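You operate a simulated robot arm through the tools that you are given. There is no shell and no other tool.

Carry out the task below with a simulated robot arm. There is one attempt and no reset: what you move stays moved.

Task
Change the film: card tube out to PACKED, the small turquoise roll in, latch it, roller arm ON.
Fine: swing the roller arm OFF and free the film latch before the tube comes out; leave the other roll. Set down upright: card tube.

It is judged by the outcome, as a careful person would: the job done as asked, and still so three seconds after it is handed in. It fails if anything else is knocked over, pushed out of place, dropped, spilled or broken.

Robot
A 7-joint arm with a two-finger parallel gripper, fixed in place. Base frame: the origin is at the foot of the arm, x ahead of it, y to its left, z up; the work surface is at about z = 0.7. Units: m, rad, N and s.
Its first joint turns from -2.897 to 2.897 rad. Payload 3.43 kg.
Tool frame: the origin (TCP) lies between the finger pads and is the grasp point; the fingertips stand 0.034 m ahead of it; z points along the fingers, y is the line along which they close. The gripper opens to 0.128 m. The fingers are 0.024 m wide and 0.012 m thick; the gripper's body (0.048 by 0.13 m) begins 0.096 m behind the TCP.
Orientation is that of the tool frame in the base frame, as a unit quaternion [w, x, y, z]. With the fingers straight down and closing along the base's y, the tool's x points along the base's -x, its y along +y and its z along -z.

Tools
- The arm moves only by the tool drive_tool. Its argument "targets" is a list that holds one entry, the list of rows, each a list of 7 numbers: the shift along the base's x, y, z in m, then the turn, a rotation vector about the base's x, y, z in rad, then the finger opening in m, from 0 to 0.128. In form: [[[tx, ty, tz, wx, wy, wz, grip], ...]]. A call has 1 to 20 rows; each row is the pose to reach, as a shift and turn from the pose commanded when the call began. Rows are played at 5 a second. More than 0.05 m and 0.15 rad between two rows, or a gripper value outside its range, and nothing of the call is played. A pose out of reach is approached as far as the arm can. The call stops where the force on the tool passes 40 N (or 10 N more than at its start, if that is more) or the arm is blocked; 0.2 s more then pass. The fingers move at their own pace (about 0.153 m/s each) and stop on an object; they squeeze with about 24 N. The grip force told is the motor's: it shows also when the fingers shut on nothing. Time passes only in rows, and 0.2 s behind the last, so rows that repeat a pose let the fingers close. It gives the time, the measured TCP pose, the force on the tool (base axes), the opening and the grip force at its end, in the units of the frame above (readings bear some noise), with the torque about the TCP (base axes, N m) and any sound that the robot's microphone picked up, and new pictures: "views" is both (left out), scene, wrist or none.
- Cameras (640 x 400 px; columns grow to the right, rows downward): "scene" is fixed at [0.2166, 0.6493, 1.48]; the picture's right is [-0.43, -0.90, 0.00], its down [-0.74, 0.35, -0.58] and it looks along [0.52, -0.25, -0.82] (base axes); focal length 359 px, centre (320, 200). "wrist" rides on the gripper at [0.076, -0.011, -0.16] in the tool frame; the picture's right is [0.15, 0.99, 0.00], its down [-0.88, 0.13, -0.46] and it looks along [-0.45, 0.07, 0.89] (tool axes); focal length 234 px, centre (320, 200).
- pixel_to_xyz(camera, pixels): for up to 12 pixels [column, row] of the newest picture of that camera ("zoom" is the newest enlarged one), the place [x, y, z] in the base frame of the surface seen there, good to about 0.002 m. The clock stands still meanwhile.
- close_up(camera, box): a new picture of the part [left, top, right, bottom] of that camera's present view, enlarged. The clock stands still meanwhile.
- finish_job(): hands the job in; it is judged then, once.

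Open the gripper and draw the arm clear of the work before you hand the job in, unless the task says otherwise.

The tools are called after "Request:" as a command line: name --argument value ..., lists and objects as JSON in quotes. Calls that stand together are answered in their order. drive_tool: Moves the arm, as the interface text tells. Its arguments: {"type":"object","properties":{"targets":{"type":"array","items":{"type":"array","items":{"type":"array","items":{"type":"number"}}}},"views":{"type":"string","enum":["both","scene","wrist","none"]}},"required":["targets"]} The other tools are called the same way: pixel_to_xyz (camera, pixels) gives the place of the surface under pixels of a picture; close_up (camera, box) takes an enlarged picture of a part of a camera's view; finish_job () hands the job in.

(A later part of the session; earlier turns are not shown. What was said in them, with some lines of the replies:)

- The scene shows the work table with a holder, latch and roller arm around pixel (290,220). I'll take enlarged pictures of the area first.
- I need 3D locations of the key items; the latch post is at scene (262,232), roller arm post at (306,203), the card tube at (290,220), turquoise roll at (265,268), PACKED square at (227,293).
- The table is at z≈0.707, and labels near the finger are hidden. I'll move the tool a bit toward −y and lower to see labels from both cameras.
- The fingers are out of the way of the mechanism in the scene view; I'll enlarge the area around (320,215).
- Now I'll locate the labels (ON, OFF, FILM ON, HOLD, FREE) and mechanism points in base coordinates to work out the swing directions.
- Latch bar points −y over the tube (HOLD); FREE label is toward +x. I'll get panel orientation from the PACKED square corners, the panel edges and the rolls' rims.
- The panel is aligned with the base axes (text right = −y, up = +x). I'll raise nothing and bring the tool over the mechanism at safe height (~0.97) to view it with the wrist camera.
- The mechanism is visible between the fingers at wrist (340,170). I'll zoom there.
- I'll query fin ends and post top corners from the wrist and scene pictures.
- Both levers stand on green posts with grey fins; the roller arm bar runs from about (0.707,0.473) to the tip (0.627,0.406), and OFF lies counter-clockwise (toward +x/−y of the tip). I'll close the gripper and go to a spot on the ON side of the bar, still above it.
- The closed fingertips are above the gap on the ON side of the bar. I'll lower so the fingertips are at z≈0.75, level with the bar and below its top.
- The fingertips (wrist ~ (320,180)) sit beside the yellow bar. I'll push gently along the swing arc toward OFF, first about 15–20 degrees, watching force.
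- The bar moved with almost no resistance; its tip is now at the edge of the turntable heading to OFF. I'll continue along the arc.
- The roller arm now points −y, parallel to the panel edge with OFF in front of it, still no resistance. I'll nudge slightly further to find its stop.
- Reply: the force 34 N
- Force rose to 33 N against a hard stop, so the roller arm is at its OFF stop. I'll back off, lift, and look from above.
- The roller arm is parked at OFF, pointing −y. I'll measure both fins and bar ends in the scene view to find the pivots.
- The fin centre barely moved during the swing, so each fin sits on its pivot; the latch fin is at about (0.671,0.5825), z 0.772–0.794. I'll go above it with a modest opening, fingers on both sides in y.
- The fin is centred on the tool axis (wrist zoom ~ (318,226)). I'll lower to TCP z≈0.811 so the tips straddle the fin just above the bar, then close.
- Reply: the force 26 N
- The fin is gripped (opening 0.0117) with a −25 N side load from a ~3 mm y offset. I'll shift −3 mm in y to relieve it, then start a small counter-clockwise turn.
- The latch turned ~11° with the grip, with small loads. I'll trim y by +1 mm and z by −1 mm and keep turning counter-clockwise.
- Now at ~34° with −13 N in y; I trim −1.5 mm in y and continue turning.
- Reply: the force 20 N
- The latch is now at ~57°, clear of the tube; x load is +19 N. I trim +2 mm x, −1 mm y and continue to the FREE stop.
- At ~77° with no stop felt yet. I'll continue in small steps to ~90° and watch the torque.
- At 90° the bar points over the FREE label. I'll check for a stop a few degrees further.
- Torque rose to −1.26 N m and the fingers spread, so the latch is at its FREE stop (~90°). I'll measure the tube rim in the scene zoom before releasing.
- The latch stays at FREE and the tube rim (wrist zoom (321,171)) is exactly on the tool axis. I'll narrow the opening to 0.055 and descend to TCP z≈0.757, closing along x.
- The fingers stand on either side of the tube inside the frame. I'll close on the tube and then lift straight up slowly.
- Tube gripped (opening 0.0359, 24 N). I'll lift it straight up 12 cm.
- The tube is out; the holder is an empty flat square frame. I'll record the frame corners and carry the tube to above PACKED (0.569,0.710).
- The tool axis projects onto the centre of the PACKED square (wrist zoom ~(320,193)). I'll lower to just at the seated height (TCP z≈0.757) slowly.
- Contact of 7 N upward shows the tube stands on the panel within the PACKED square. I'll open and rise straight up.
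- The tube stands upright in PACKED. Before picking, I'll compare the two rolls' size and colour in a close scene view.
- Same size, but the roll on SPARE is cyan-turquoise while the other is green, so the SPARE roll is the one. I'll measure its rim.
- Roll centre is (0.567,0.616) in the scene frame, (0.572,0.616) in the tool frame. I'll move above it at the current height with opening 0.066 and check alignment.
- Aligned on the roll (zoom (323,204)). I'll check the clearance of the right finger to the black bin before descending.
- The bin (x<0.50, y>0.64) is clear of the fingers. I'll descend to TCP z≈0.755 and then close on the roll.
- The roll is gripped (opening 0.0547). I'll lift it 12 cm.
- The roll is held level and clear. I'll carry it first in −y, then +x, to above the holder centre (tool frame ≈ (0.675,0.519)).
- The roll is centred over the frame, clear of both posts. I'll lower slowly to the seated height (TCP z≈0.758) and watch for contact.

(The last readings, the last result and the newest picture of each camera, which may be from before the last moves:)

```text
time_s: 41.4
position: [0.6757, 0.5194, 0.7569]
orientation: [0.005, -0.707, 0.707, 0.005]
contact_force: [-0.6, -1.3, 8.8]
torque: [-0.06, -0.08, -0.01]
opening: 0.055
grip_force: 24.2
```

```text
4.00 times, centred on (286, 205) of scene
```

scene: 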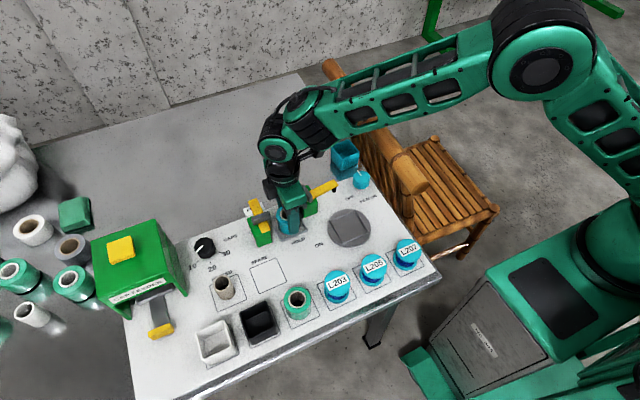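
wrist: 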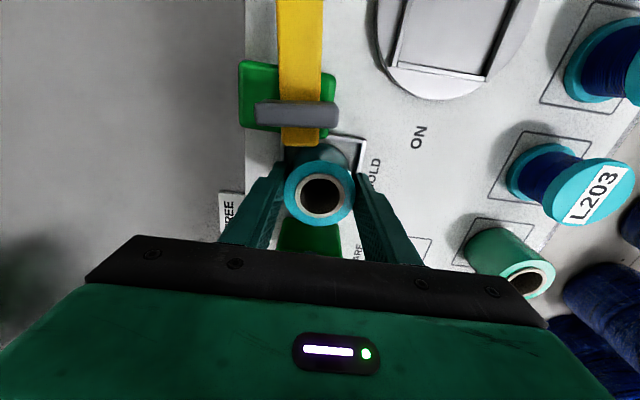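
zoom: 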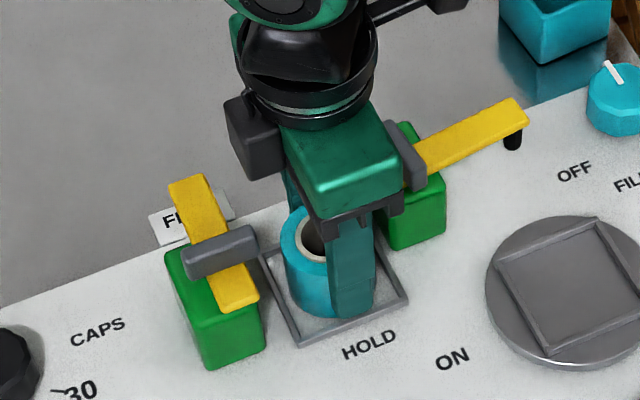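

Contact of ~9 N up shows the roll is seated in the frame. I'll open to release and rise straight up.

Request:
drive_tool --targets '[[[0, 0, 0.0005, 0, 0, 0, 0.06], [0, 0, 0.0005, 0, 0, 0, 0.068], [0, 0, 0.0005, 0, 0, 0, 0.068], [0, 0, 0.02, 0, 0, 0, 0.068], [0, 0, 0.05, 0, 0, 0, 0.068], [0, 0, 0.09, 0, 0, 0, 0.068], [0, 0, 0.11, 0, 0, 0, 0.06], [0, 0, 0.11, 0, 0, 0, 0.06]]]'

Request:
close_up --camera "wrist" --box '[200, 80, 440, 230]'

Request:
close_up --camera "scene" --box '[206, 155, 366, 255]'

```text
time_s: 43.2
position: [0.6729, 0.5177, 0.8673]
orientation: [-0.004, 0.707, -0.707, -0.004]
contact_force: [-0.3, 0.0, -0.1]
torque: [0.01, 0.04, 0.02]
opening: 0.0599
grip_force: 0.1
```

scene: 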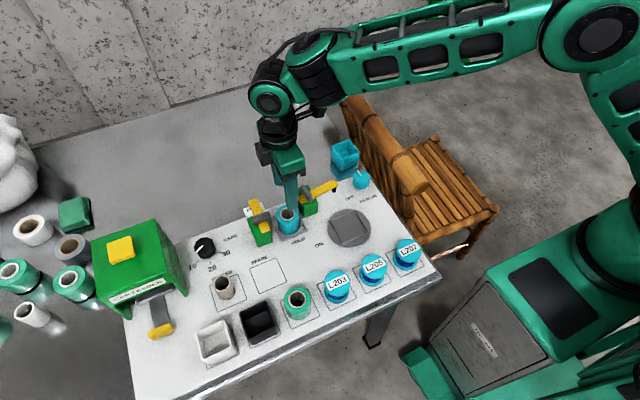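
wrist: 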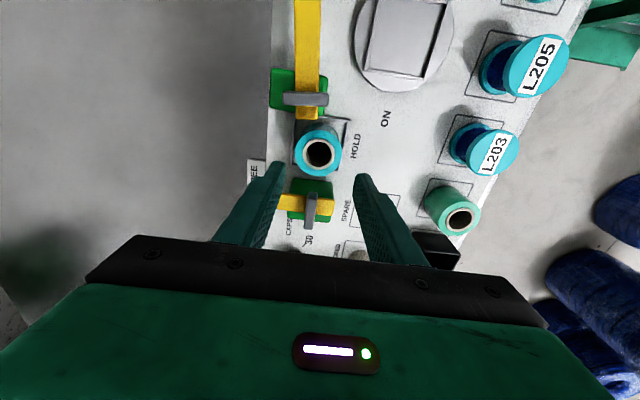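

```text
2.67 times, centred on (320, 155) of wrist
```

zoom: 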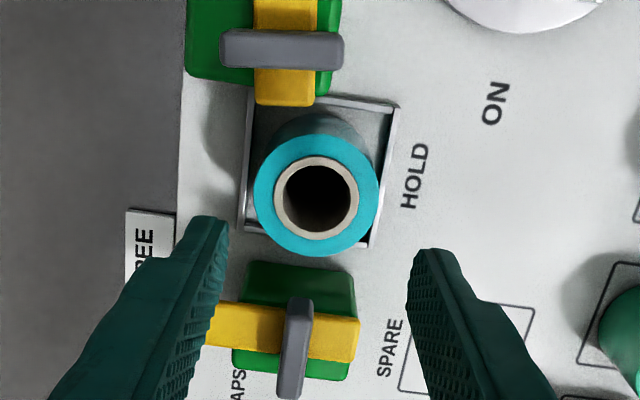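

```text
4.00 times, centred on (286, 205) of scene
```

zoom: 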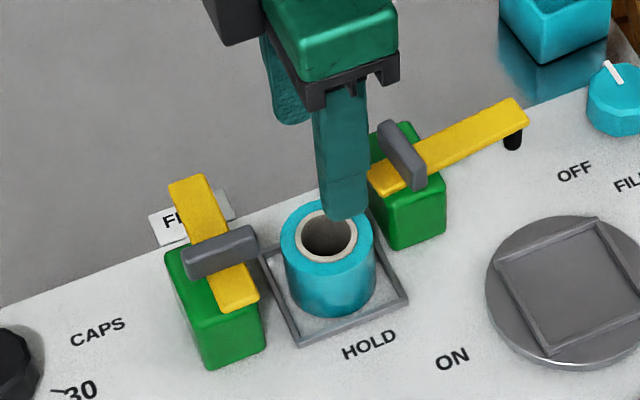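

The roll sits upright inside the frame. Next I go above the latch fin at (0.675,0.581) with the fingers straddling it in x, keeping the 90° yaw.

Request:
drive_tool --targets '[[[0.001, 0.03, 0, 0, 0, 0, 0.045], [0.002, 0.062, 0, 0, 0, 0, 0.04], [0.002, 0.062, -0.015, 0, 0, 0, 0.04], [0.002, 0.062, -0.015, 0, 0, 0, 0.04]]]'

Request:
close_up --camera "wrist" --box '[200, 80, 440, 230]'

```text
time_s: 44.2
position: [0.6764, 0.5804, 0.8534]
orientation: [-0.003, 0.707, -0.707, -0.005]
contact_force: [0.1, -0.4, -1.1]
torque: [-0.01, -0.01, 0.04]
opening: 0.0398
grip_force: 0.1
```

scene: 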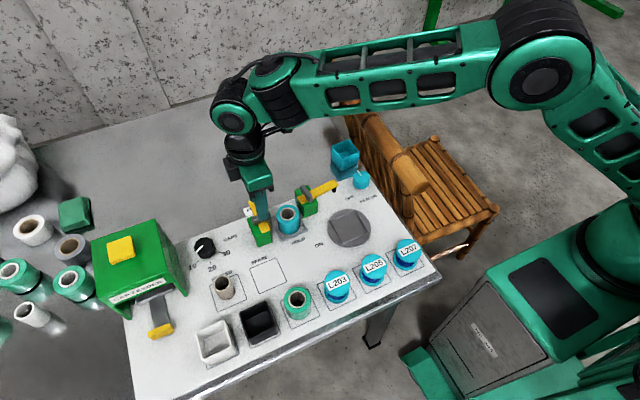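
wrist: 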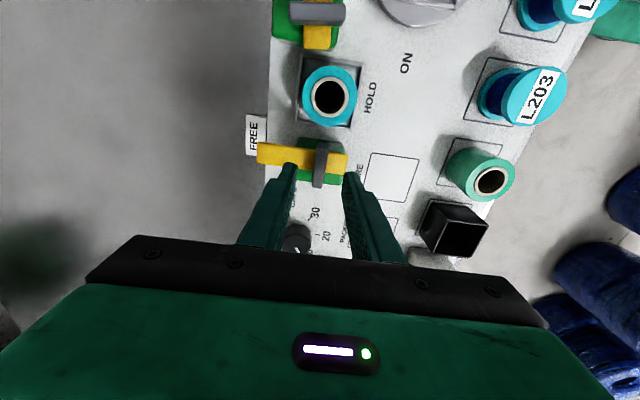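

```text
2.67 times, centred on (320, 155) of wrist
```

zoom: 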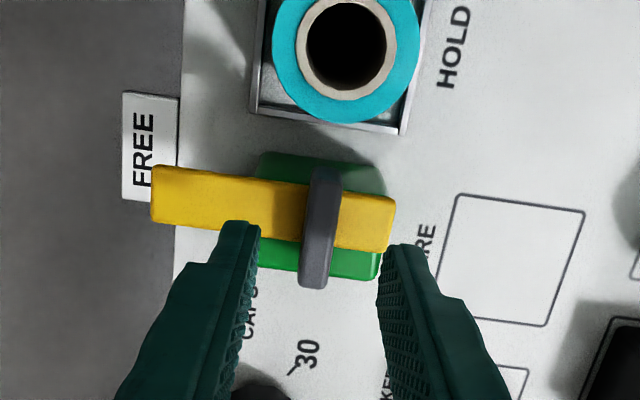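

The fin (zoom (321,228)) is on the tool axis. I'll descend to z≈0.811 and close on it.

Request:
drive_tool --targets '[[[-0.0006, 0, -0.02, 0, 0, 0, 0.04], [-0.0006, 0, -0.035, 0, 0, 0, 0.04], [-0.0006, 0, -0.0425, 0, 0, 0, 0.04], [-0.0006, 0, -0.0425, 0, 0, 0, 0.03], [-0.0006, 0, -0.0425, 0, 0, 0, 0.015], [-0.0006, 0, -0.0425, 0, 0, 0, 0.0], [-0.0006, 0, -0.0425, 0, 0, 0, 0.0]]]'

Request:
close_up --camera "scene" --box '[206, 155, 366, 255]'

```text
time_s: 45.8
position: [0.6756, 0.5808, 0.8099]
orientation: [-0.004, 0.707, -0.707, -0.006]
contact_force: [-4.9, -1.1, -1.3]
torque: [0.0, -0.09, 0.02]
opening: 0.0118
grip_force: 44.9
```

scene: 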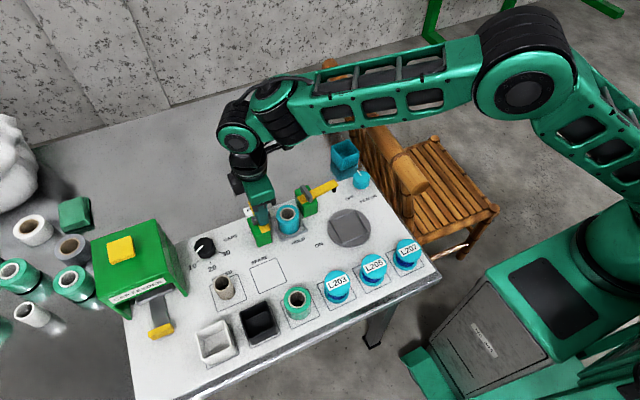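
wrist: 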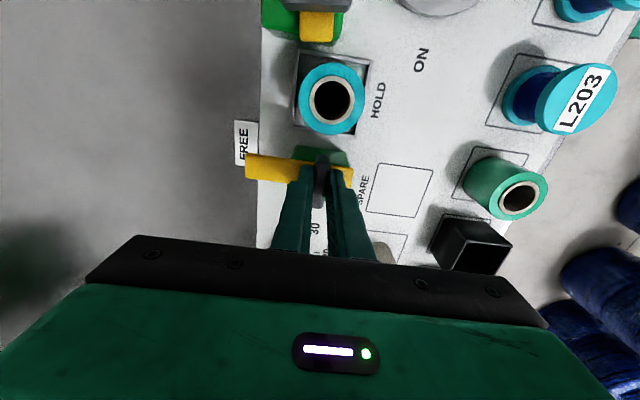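

```text
4.00 times, centred on (286, 205) of scene
```

zoom: 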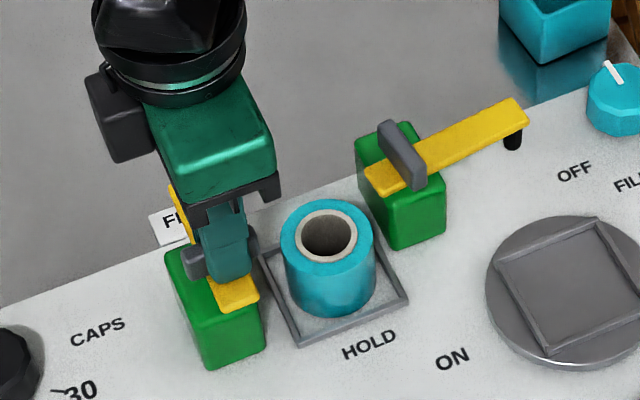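

Gripped cleanly with little load. I'll turn clockwise (negative) in steps back toward HOLD, with a slight drift along the earlier measured pivot positions.

Request:
drive_tool --targets '[[[0, 0, 0, 0, 0, -0.08, 0], [-0.0005, 0.0002, 0, 0, 0, -0.16, 0], [-0.0008, 0.0004, 0, 0, 0, -0.24, 0], [-0.001, 0.0005, 0, 0, 0, -0.32, 0], [-0.001, 0.0006, 0, 0, 0, -0.4, 0], [-0.0012, 0.0008, 0, 0, 0, -0.48, 0], [-0.0012, 0.0008, 0, 0, 0, -0.48, 0]]]'

Request:
close_up --camera "scene" --box '[206, 155, 366, 255]'

```text
time_s: 47.4
position: [0.6736, 0.5816, 0.8084]
orientation: [0.004, -0.518, 0.855, 0.004]
contact_force: [1.2, 0.8, 11.1]
torque: [-1.04, 0.39, 0.01]
opening: 0.0121
grip_force: 44.6
```

scene: 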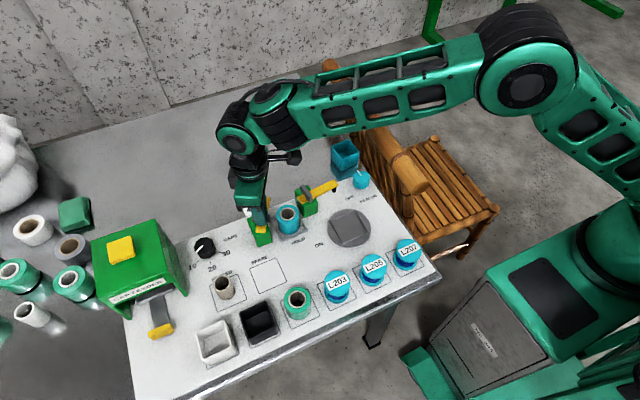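
wrist: 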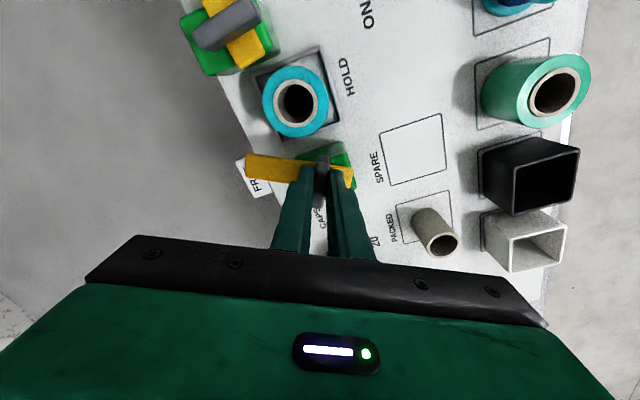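

```text
4.00 times, centred on (286, 205) of scene
```

zoom: 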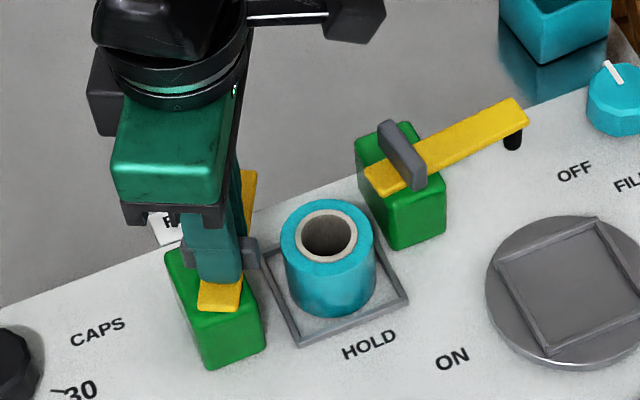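

The bar follows at ~62° with low load. I'll raise 1 mm and continue turning to ~25°.

Request:
drive_tool --targets '[[[0, 0, 0.001, 0, 0, -0.08, 0], [-0.0003, 0.0002, 0.001, 0, 0, -0.16, 0], [-0.0006, 0.0003, 0.001, 0, 0, -0.24, 0], [-0.0008, 0.0004, 0.001, 0, 0, -0.32, 0], [-0.001, 0.0006, 0.001, 0, 0, -0.4, 0], [-0.001, 0.0006, 0.001, 0, 0, -0.48, 0], [-0.0012, 0.0006, 0.001, 0, 0, -0.56, 0], [-0.0012, 0.0006, 0.001, 0, 0, -0.56, 0]]]'

Request:
close_up --camera "scene" --box '[206, 155, 366, 255]'

```text
time_s: 49.2
position: [0.6732, 0.5821, 0.8101]
orientation: [0.005, -0.261, 0.965, 0.002]
contact_force: [8.3, 9.5, -9.0]
torque: [-0.05, 0.23, 0.03]
opening: 0.0118
grip_force: 45.0
```

scene: 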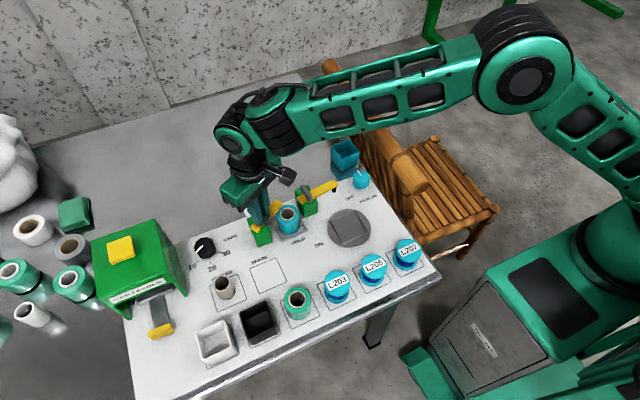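
wrist: 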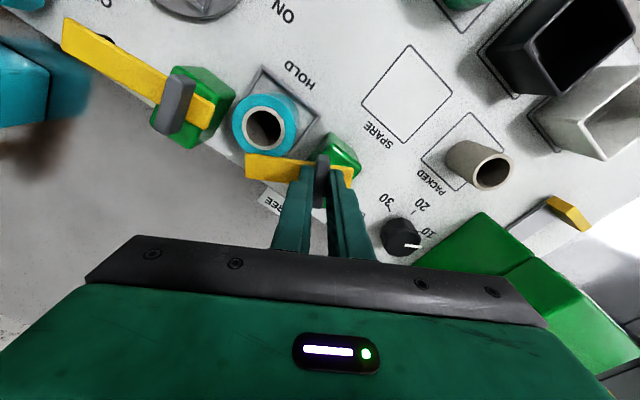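

```text
4.00 times, centred on (286, 205) of scene
```

zoom: 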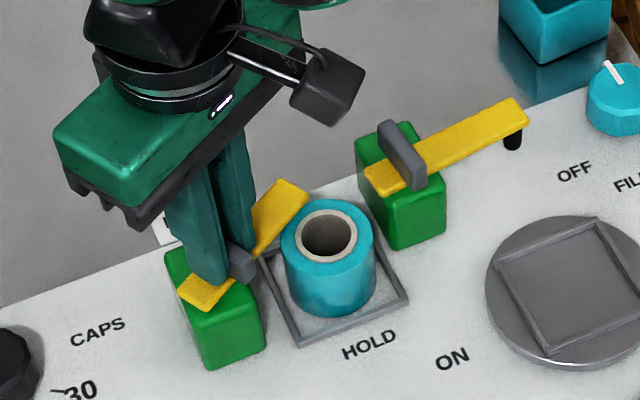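

At ~30° the bar tip is just reaching the roll rim. I'll trim and turn another 0.24 rad, watching that the bar passes over the roll without pushing it.

Request:
drive_tool --targets '[[[0.0008, 0.001, -0.0005, 0, 0, -0.06, 0], [0.0008, 0.001, -0.0005, 0, 0, -0.12, 0], [0.0006, 0.001, -0.0005, 0, 0, -0.18, 0], [0.0004, 0.001, -0.0005, 0, 0, -0.24, 0], [0.0004, 0.001, -0.0005, 0, 0, -0.24, 0]]]'

Request:
close_up --camera "scene" --box '[206, 155, 366, 255]'

Request:
close_up --camera "wrist" --box '[200, 80, 440, 230]'

```text
time_s: 50.4
position: [0.6745, 0.5824, 0.8103]
orientation: [0.004, -0.145, 0.989, 0.001]
contact_force: [-8.2, -10.4, 1.4]
torque: [-0.67, 1.49, 0.0]
opening: 0.0119
grip_force: 45.4
```

scene: 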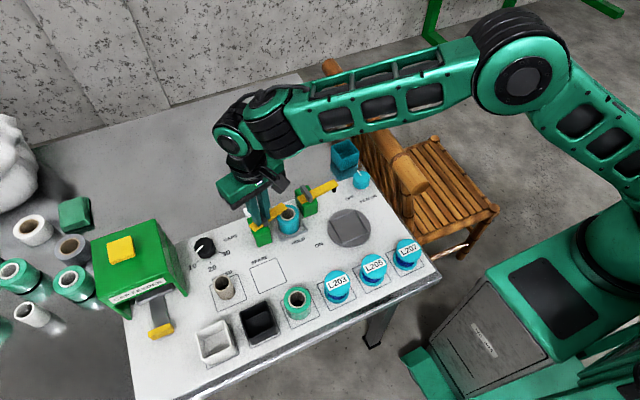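
wrist: 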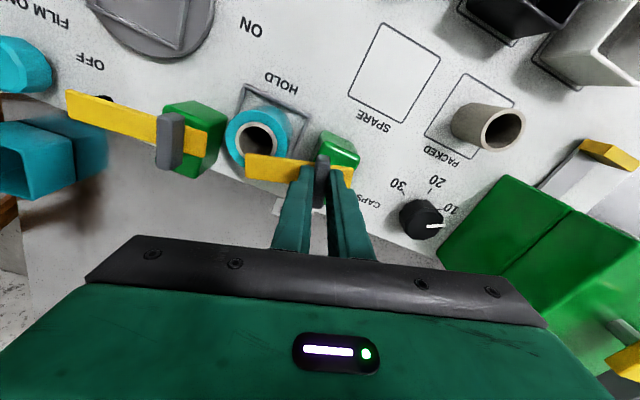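

```text
4.00 times, centred on (286, 205) of scene
```

zoom: 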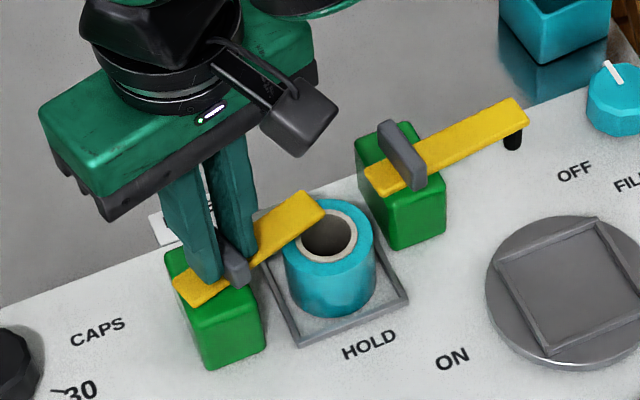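

```text
2.67 times, centred on (320, 155) of wrist
```

zoom: 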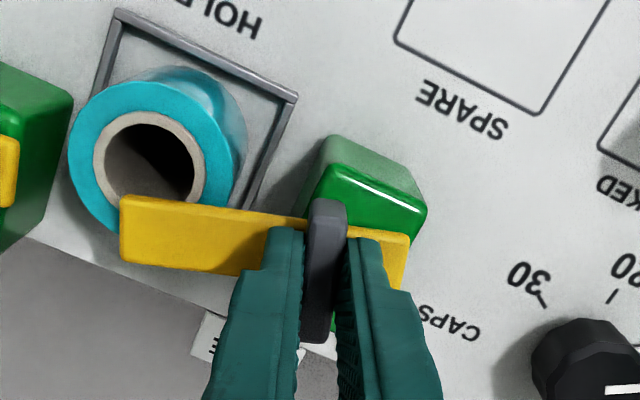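

The bar slides over the roll, which has not moved. I'll turn the remaining ~17° to the original HOLD angle.

Request:
drive_tool --targets '[[[-0.001, -0.001, 0, 0, 0, -0.07, 0], [-0.001, -0.001, 0, 0, 0, -0.14, 0], [-0.001, -0.001, 0, 0, 0, -0.21, 0], [-0.001, -0.001, 0, 0, 0, -0.28, 0], [-0.001, -0.001, 0, 0, 0, -0.28, 0]]]'

Request:
close_up --camera "scene" --box '[206, 155, 366, 255]'

```text
time_s: 51.6
position: [0.6734, 0.5829, 0.809]
orientation: [0.006, -0.006, 1.0, 0.001]
contact_force: [-0.4, 14.1, -0.7]
torque: [0.19, -0.53, -0.01]
opening: 0.0119
grip_force: 45.2
```

scene: 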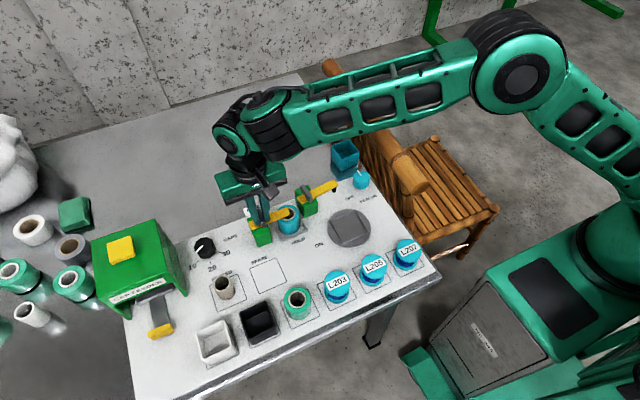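
wrist: 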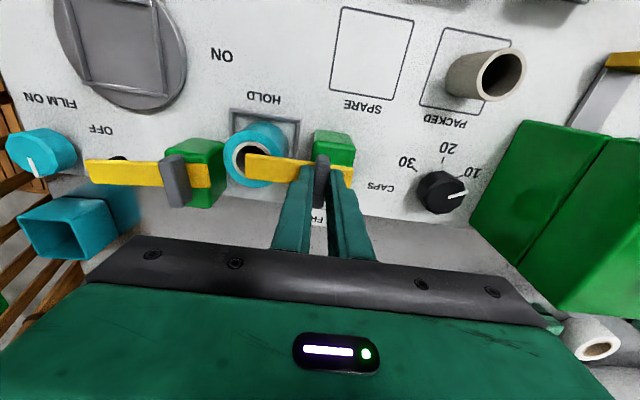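

```text
4.00 times, centred on (286, 205) of scene
```

zoom: 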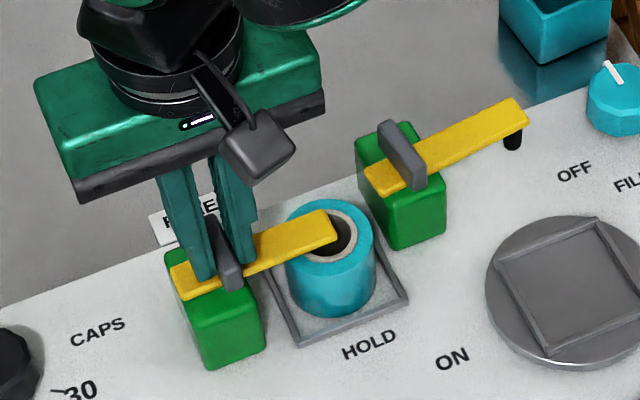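

The bar is back over the roll near −90°; no stop felt yet. I'll turn a few degrees further to feel the HOLD stop.

Request:
drive_tool --targets '[[[0, 0.0015, 0.0005, 0, 0, -0.03, 0], [0, 0.0015, 0.0005, 0, 0, -0.06, 0], [0, 0.0015, 0.0005, 0, 0, -0.09, 0], [0, 0.0015, 0.0005, 0, 0, -0.09, 0]]]'

Request:
close_up --camera "scene" --box '[206, 155, 366, 255]'

```text
time_s: 52.6
position: [0.672, 0.5832, 0.8096]
orientation: [0.006, 0.04, 0.999, -0.001]
contact_force: [2.1, -2.6, -0.1]
torque: [0.36, 0.31, 1.25]
opening: 0.0128
grip_force: 45.1
```

scene: 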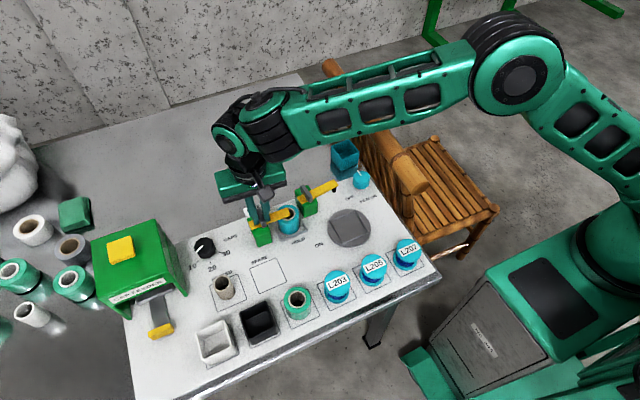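
wrist: 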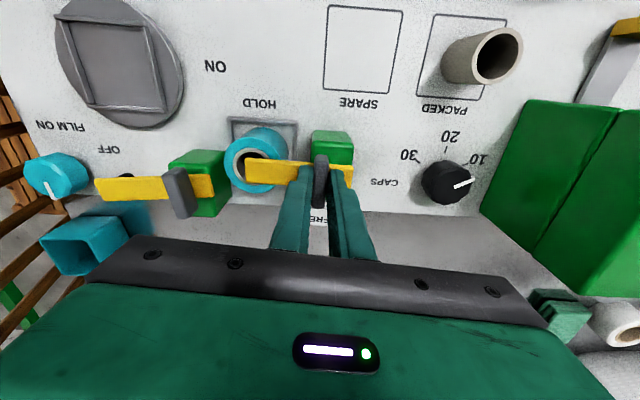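

```text
4.00 times, centred on (286, 205) of scene
```

zoom: 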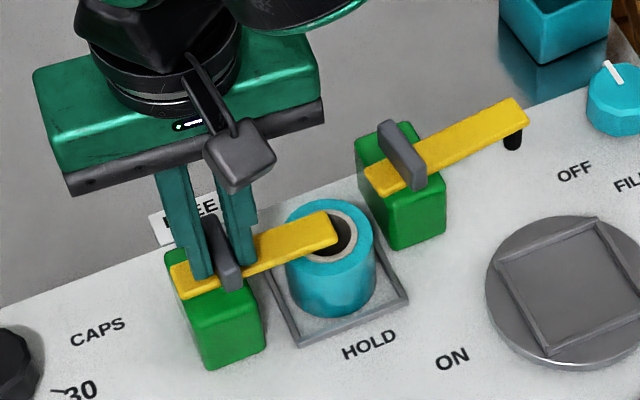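

Torque of +1.25 N m marks the HOLD stop: the latch is over the roll. I'll open, lift clear, straighten the yaw and close the gripper while moving toward the far side of the roller arm.

Request:
drive_tool --targets '[[[0, 0, 0, 0, 0, 0, 0.03], [0, 0, 0, 0, 0, 0, 0.04], [0, 0, 0.02, 0, 0, 0, 0.04], [0, 0, 0.06, 0, 0, 0.04, 0.04], [0, -0.02, 0.09, 0, 0, 0.08, 0.02], [0.02, -0.06, 0.09, 0, 0, 0.08, 0.0], [0.035, -0.1, 0.09, 0, 0, 0.08, 0.0], [0.05, -0.14, 0.09, 0, 0, 0.08, 0.0], [0.062, -0.175, 0.08, 0, 0, 0.08, 0.0], [0.064, -0.187, 0.07, 0, 0, 0.08, 0.0], [0.064, -0.187, 0.07, 0, 0, 0.08, 0.0]]]'

Request:
close_up --camera "scene" --box '[236, 155, 396, 255]'

Request:
close_up --camera "wrist" --box '[200, 80, 440, 230]'

```text
time_s: 55.0
position: [0.7384, 0.3946, 0.879]
orientation: [0.006, 0.0, 1.0, 0.0]
contact_force: [1.0, 0.3, 0.1]
torque: [-0.03, 0.0, 0.0]
opening: 0.0
grip_force: 23.9
```

scene: 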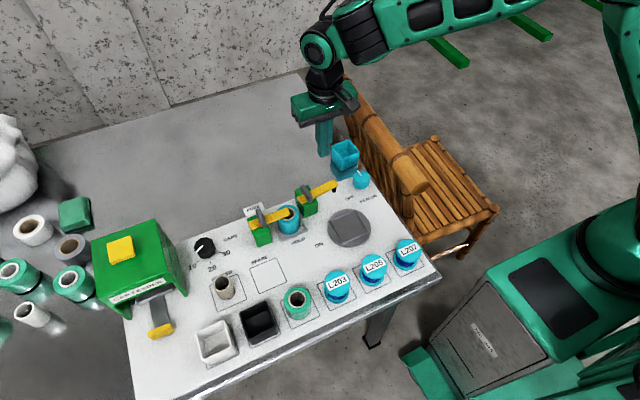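
wrist: 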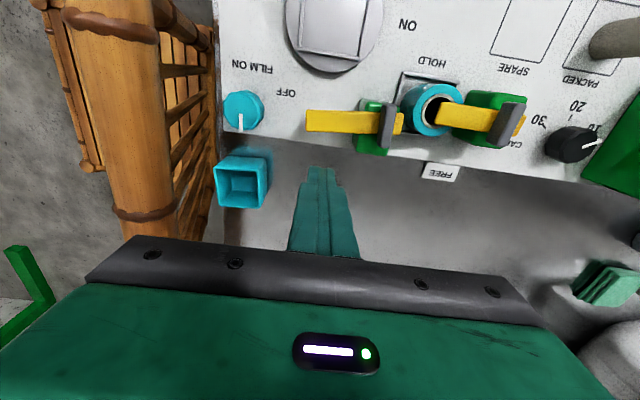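

```text
4.00 times, centred on (316, 205) of scene
```

zoom: 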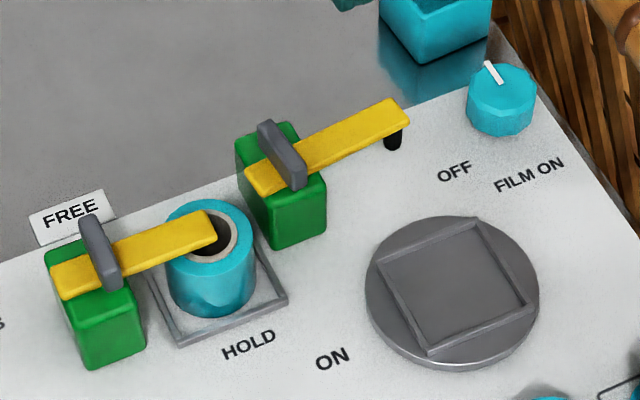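

```text
2.67 times, centred on (320, 155) of wrist
```

zoom: 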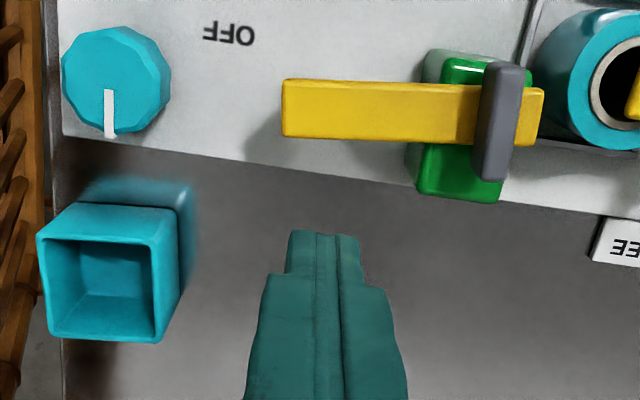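

Latch in HOLD over the roll; roller arm still OFF. I'll lower the closed fingertips on the +x side of the bar to z≈0.75.

Request:
drive_tool --targets '[[[0, 0.008, -0.03, 0, 0, 0, 0], [0, 0.008, -0.06, 0, 0, 0, 0], [0, 0.008, -0.085, 0, 0, 0, 0], [0, 0.008, -0.0945, 0, 0, 0, 0], [0, 0.008, -0.0945, 0, 0, 0, 0]]]'

Request:
close_up --camera "wrist" --box '[200, 80, 440, 230]'

Request:
close_up --camera "scene" --box '[236, 155, 396, 255]'

```text
time_s: 56.2
position: [0.7364, 0.4032, 0.7853]
orientation: [0.005, 0.0, 1.0, 0.0]
contact_force: [-0.3, 0.0, 0.5]
torque: [0.02, -0.02, 0.02]
opening: 0.0
grip_force: 24.3
```

scene: 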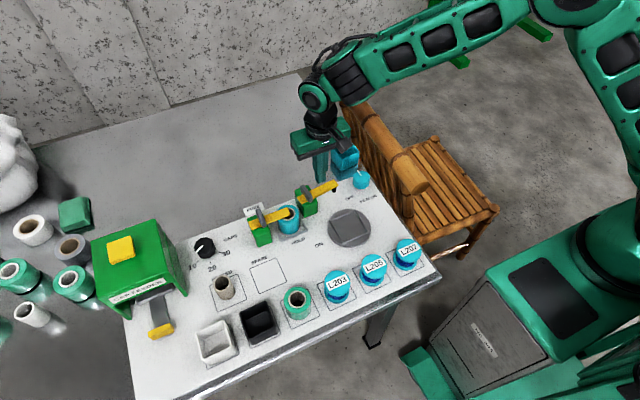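
wrist: 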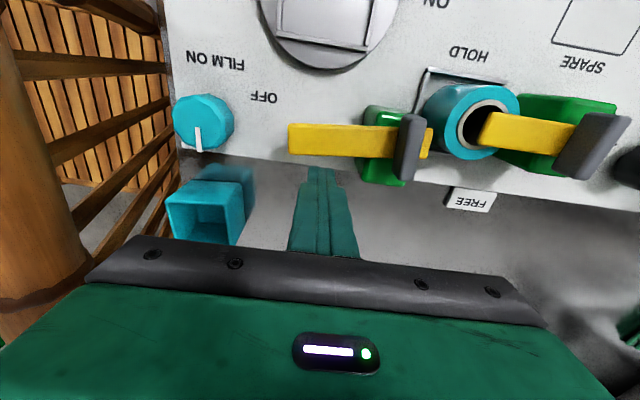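

```text
2.67 times, centred on (320, 155) of wrist
```

zoom: 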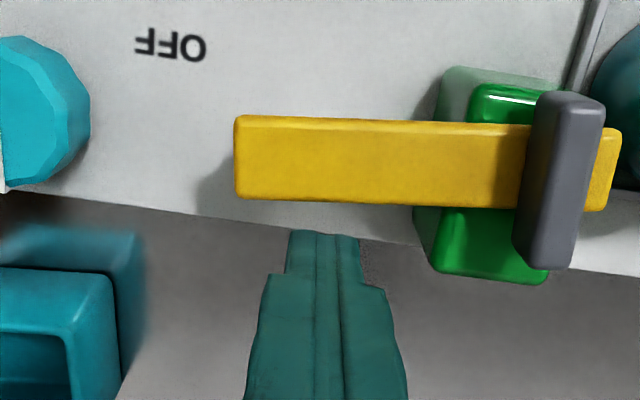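

```text
4.00 times, centred on (316, 205) of scene
```

zoom: 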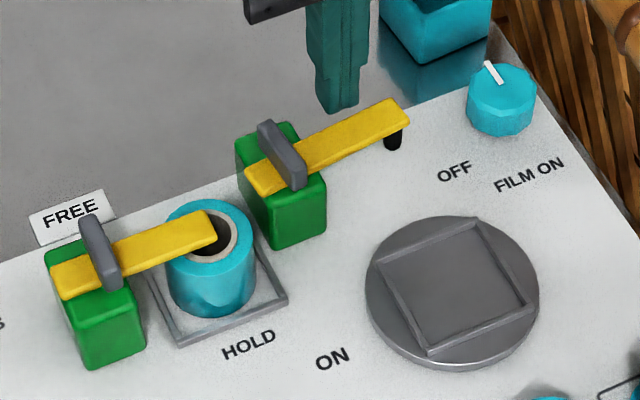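

The fingertips stand just behind the bar. I'll push it clockwise along its arc, first about 30°.

Request:
drive_tool --targets '[[[-0.008, -0.003, 0, 0, 0, 0, 0], [-0.0153, -0.0049, 0, 0, 0, 0, 0], [-0.0235, -0.008, 0, 0, 0, 0, 0], [-0.0316, -0.0104, 0, 0, 0, 0, 0], [-0.04, -0.0115, 0, 0, 0, 0, 0], [-0.0478, -0.0121, 0, 0, 0, 0, 0], [-0.0478, -0.0121, 0, 0, 0, 0, 0]]]'

Request:
close_up --camera "scene" --box '[236, 155, 396, 255]'

Request:
close_up --camera "wrist" --box '[200, 80, 440, 230]'

```text
time_s: 57.8
position: [0.6887, 0.3912, 0.7857]
orientation: [0.005, 0.001, 1.0, -0.001]
contact_force: [0.3, -0.4, -0.5]
torque: [0.01, -0.01, 0.0]
opening: 0.0
grip_force: 23.6
```

scene: 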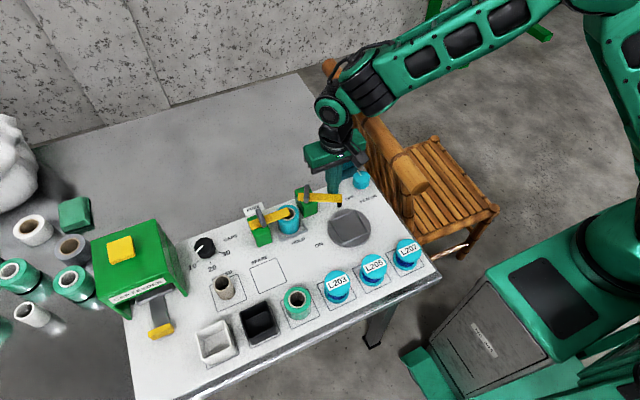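
wrist: 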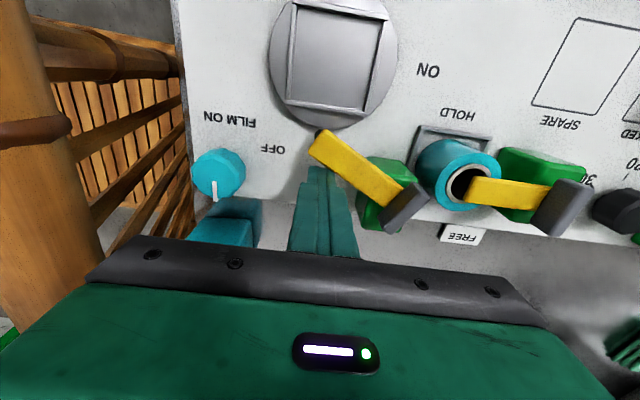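

```text
4.00 times, centred on (316, 205) of scene
```

zoom: 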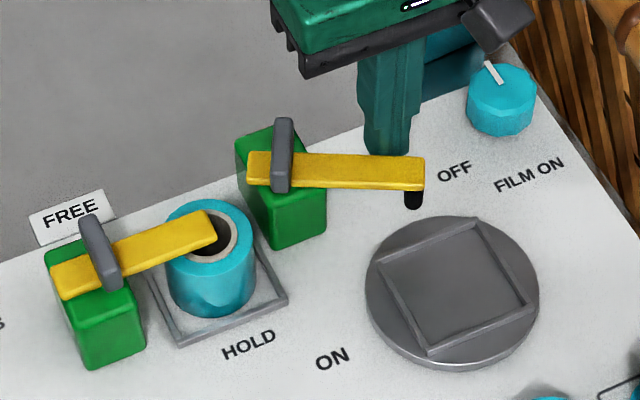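

```text
2.67 times, centred on (320, 155) of wrist
```

zoom: 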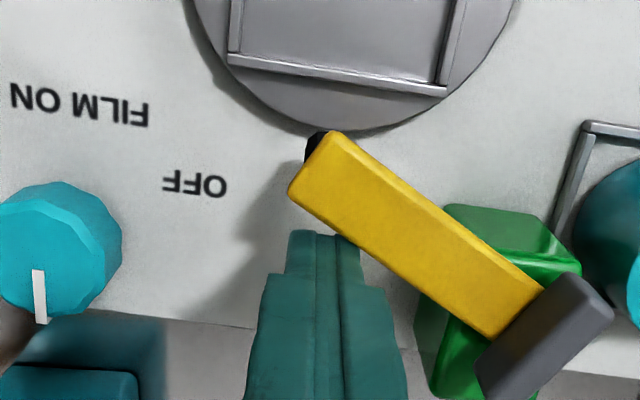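

The bar follows freely; its tip nears the turntable edge. I'll continue to about the original angle.

Request:
drive_tool --targets '[[[-0.006, 0.0005, 0, 0, 0, 0, 0], [-0.012, 0.0014, 0, 0, 0, 0, 0], [-0.0172, 0.0026, 0, 0, 0, 0, 0], [-0.023, 0.0048, 0, 0, 0, 0, 0], [-0.027, 0.0065, 0, 0, 0, 0, 0], [-0.027, 0.0065, 0, 0, 0, 0, 0]]]'

Request:
close_up --camera "scene" --box '[236, 155, 396, 255]'

Request:
close_up --camera "wrist" --box '[200, 80, 440, 230]'

```text
time_s: 59.2
position: [0.6622, 0.398, 0.7845]
orientation: [0.005, 0.0, 1.0, 0.0]
contact_force: [-0.1, 0.1, -0.9]
torque: [0.02, 0.01, 0.0]
opening: 0.0
grip_force: 24.6
```

scene: 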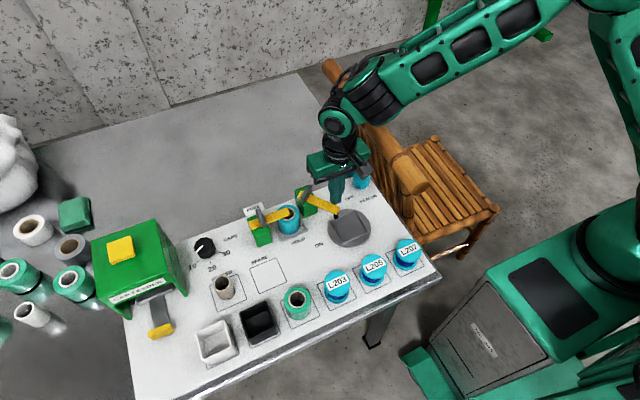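
wrist: 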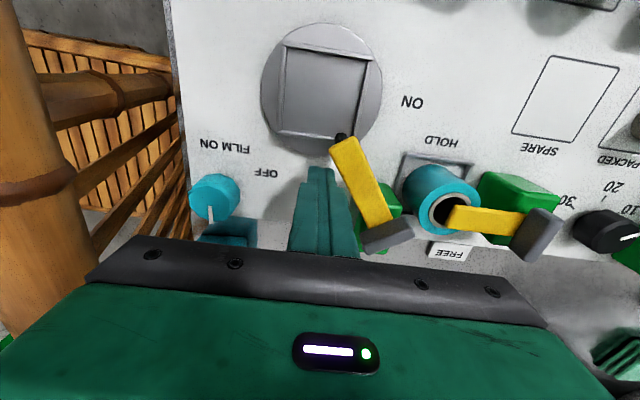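

```text
4.00 times, centred on (316, 205) of scene
```

zoom: 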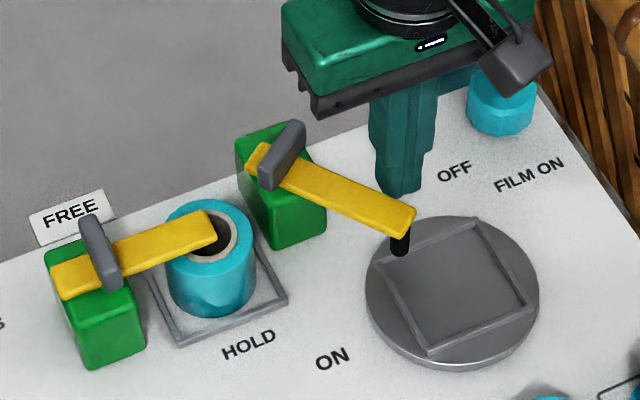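

```text
2.67 times, centred on (320, 155) of wrist
```

zoom: 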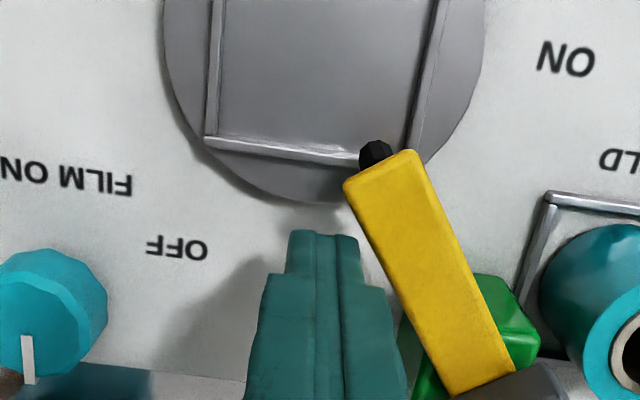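

The arm is back at about its starting angle (tip at scene (338,211)), no stop felt. I'll push gently a bit further to feel for the ON stop.

Request:
drive_tool --targets '[[[-0.003, 0.0018, 0, 0, 0, 0, 0], [-0.006, 0.0037, 0, 0, 0, 0, 0], [-0.009, 0.0055, 0, 0, 0, 0, 0], [-0.009, 0.0055, 0, 0, 0, 0, 0]]]'

Request:
close_up --camera "scene" --box '[236, 155, 396, 255]'

Request:
close_up --camera "wrist" --box '[200, 80, 440, 230]'

```text
time_s: 60.2
position: [0.6573, 0.401, 0.7865]
orientation: [0.007, 0.004, 1.0, -0.001]
contact_force: [34.1, -17.6, 0.9]
torque: [-0.31, -0.53, -0.14]
opening: 0.0002
grip_force: 24.0
```

scene: 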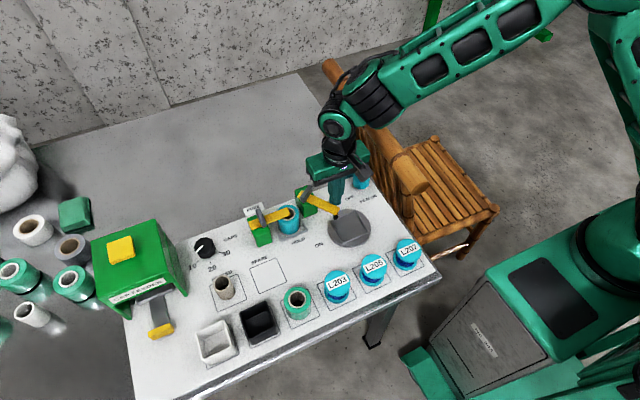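
wrist: 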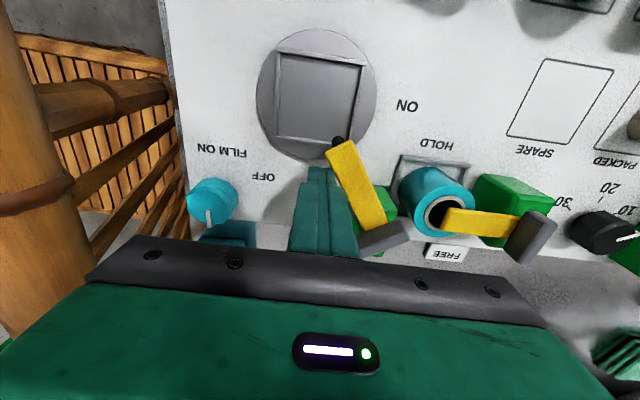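

```text
4.00 times, centred on (316, 205) of scene
```

zoom: 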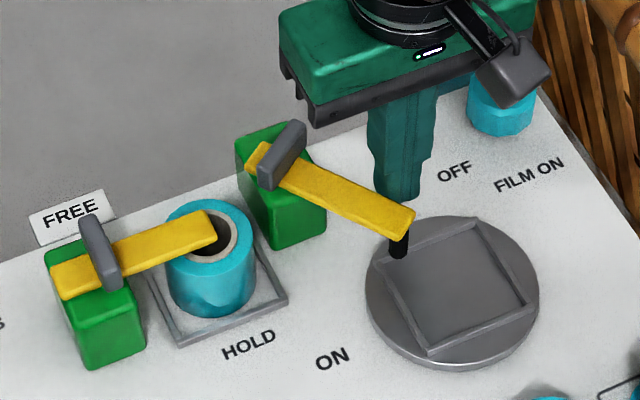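

```text
2.67 times, centred on (320, 155) of wrist
```

zoom: 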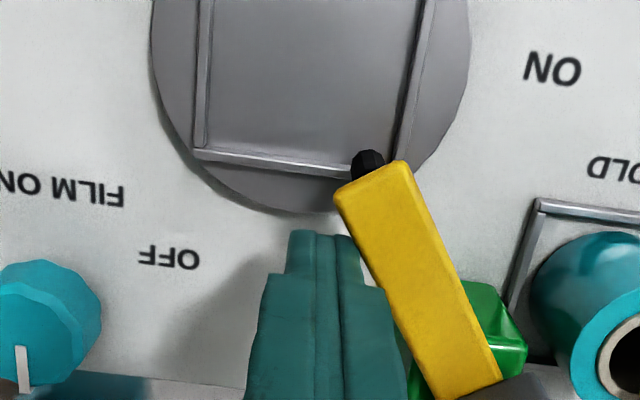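

38 N against a hard stop at the original angle: the roller arm is at its ON stop. I'll back off, lift, open the gripper and draw the arm away.

Request:
drive_tool --targets '[[[0.006, -0.003, 0, 0, 0, 0, 0], [0.015, -0.008, 0, 0, 0, 0, 0], [0.02, -0.01, 0.03, 0, 0, 0, 0], [0.02, -0.01, 0.07, 0, 0, 0, 0.02], [0.02, -0.01, 0.11, 0, 0, 0, 0.06], [0.01, -0.03, 0.15, 0, 0, 0, 0.08], [-0.02, -0.06, 0.18, 0, 0, 0, 0.08], [-0.05, -0.09, 0.2, 0, 0, 0, 0.08], [-0.08, -0.12, 0.22, 0, 0, 0, 0.08], [-0.12, -0.14, 0.23, 0, 0, 0, 0.08], [-0.16, -0.15, 0.24, 0, 0, 0, 0.08], [-0.16, -0.15, 0.24, 0, 0, 0, 0.08]]]'

Request:
close_up --camera "scene" --box '[216, 165, 376, 265]'

Request:
close_up --camera "scene" --box '[100, 200, 420, 400]'

```text
refused: row 7 steps farther than a row can; nothing moved
```

```text
4.00 times, centred on (296, 215) of scene
```

zoom: 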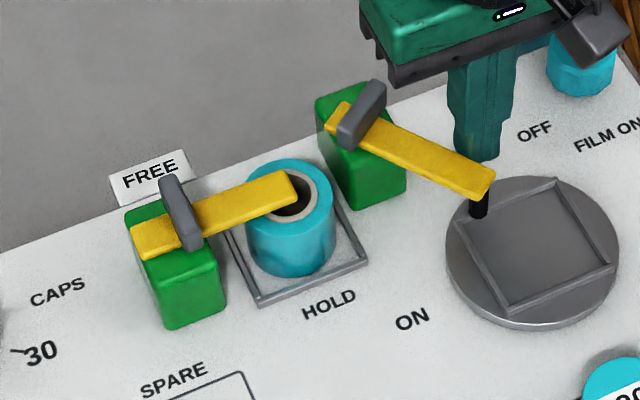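

```text
2.00 times, centred on (260, 300) of scene
```

zoom: 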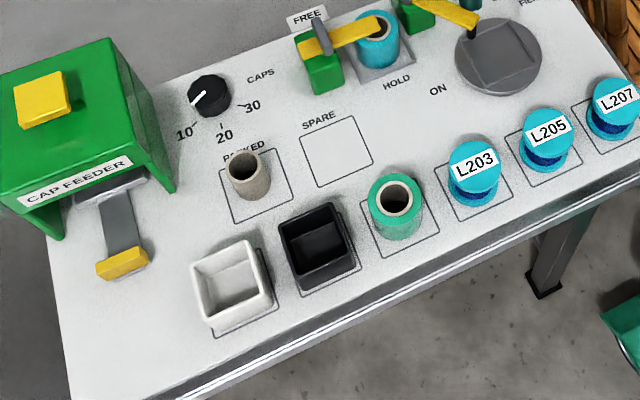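

The retreat was refused for a step too long; everything is still in place. I'll repeat it with shorter steps.

Request:
drive_tool --targets '[[[0.006, -0.003, 0, 0, 0, 0, 0], [0.015, -0.008, 0, 0, 0, 0, 0], [0.02, -0.01, 0.025, 0, 0, 0, 0], [0.02, -0.01, 0.055, 0, 0, 0, 0.0], [0.02, -0.01, 0.09, 0, 0, 0, 0.02], [0.02, -0.01, 0.12, 0, 0, 0, 0.06], [0.01, -0.025, 0.145, 0, 0, 0, 0.08], [-0.01, -0.045, 0.165, 0, 0, 0, 0.08], [-0.03, -0.065, 0.185, 0, 0, 0, 0.08], [-0.055, -0.085, 0.2, 0, 0, 0, 0.08], [-0.08, -0.105, 0.215, 0, 0, 0, 0.08], [-0.11, -0.125, 0.225, 0, 0, 0, 0.08], [-0.14, -0.145, 0.235, 0, 0, 0, 0.08], [-0.14, -0.145, 0.235, 0, 0, 0, 0.08]]]'

Request:
close_up --camera "scene" --box '[216, 165, 376, 265]'

Request:
close_up --camera "scene" --box '[100, 200, 420, 400]'

```text
time_s: 63.2
position: [0.5137, 0.2596, 1.0217]
orientation: [0.005, 0.0, 1.0, -0.001]
contact_force: [0.2, -0.3, -0.8]
torque: [-0.01, 0.0, 0.03]
opening: 0.08
grip_force: 0.0
```

scene: 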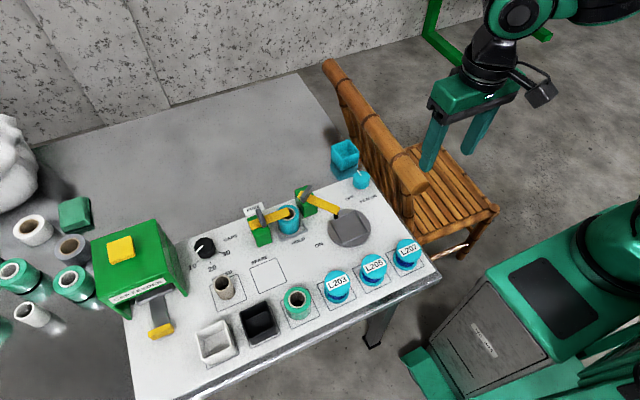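
wrist: 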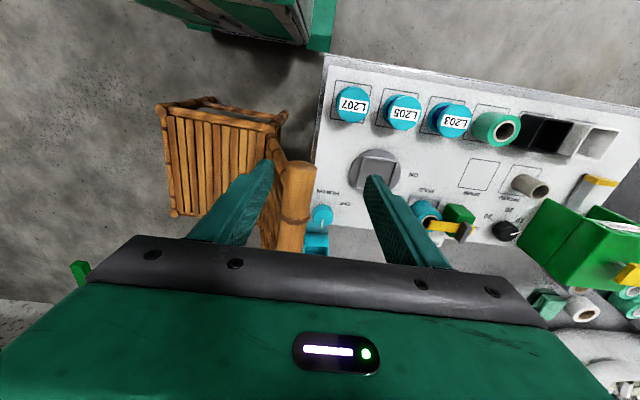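

```text
4.00 times, centred on (296, 215) of scene
```

zoom: 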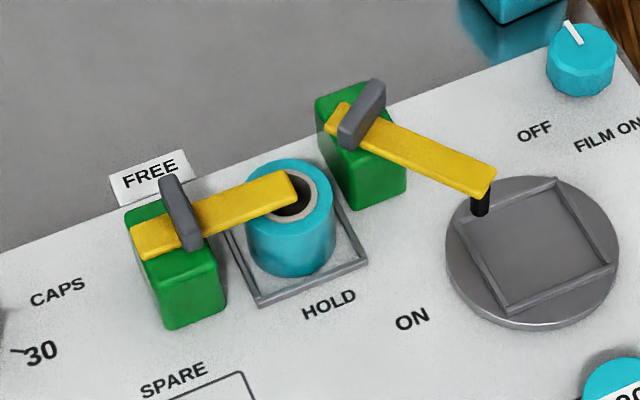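

```text
2.00 times, centred on (260, 300) of scene
```

zoom: 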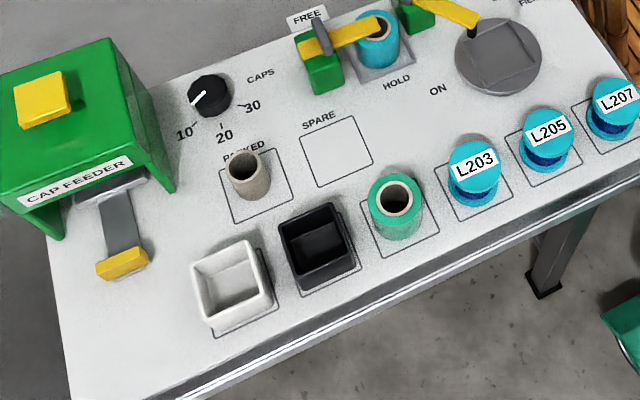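

Roll in the frame under the latch (HOLD), roller arm at ON, arm clear. I'll do one last check of the tube's place relative to the PACKED square.

Request:
pixel_to_xyz --camera "zoom" --pixels '[[228, 163], [262, 163], [245, 151], [243, 174], [250, 199], [222, 168], [292, 198], [236, 221]]'

```text
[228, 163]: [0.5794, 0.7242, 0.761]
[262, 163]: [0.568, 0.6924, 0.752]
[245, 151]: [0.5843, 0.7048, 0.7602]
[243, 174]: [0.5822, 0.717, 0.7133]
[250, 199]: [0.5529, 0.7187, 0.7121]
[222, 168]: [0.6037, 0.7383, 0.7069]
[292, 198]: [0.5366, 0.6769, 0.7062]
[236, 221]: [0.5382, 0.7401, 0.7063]
```

The tube stands centred at about (0.571,0.709) inside PACKED, the roll is latched, and the roller arm is ON. The gripper is open and clear, so I hand the job in.

Request:
finish_job

```text
The job is handed in.
```

The film is changed and the job is handed in.

- **Card tube:** it stands upright, centred in the PACKED square.
- **Turquoise roll:** the roll from SPARE is seated upright in the holder frame.
- **Film latch:** it is over the roll, turned until it hit its HOLD stop.
- **Roller arm:** it is against its ON stop, at the same angle where it started. I swung it OFF and freed the latch before taking the tube out.
- **Everything else:** the green roll was left where it was, and the final pictures show nothing else moved. The gripper is open and the arm is clear of the work.
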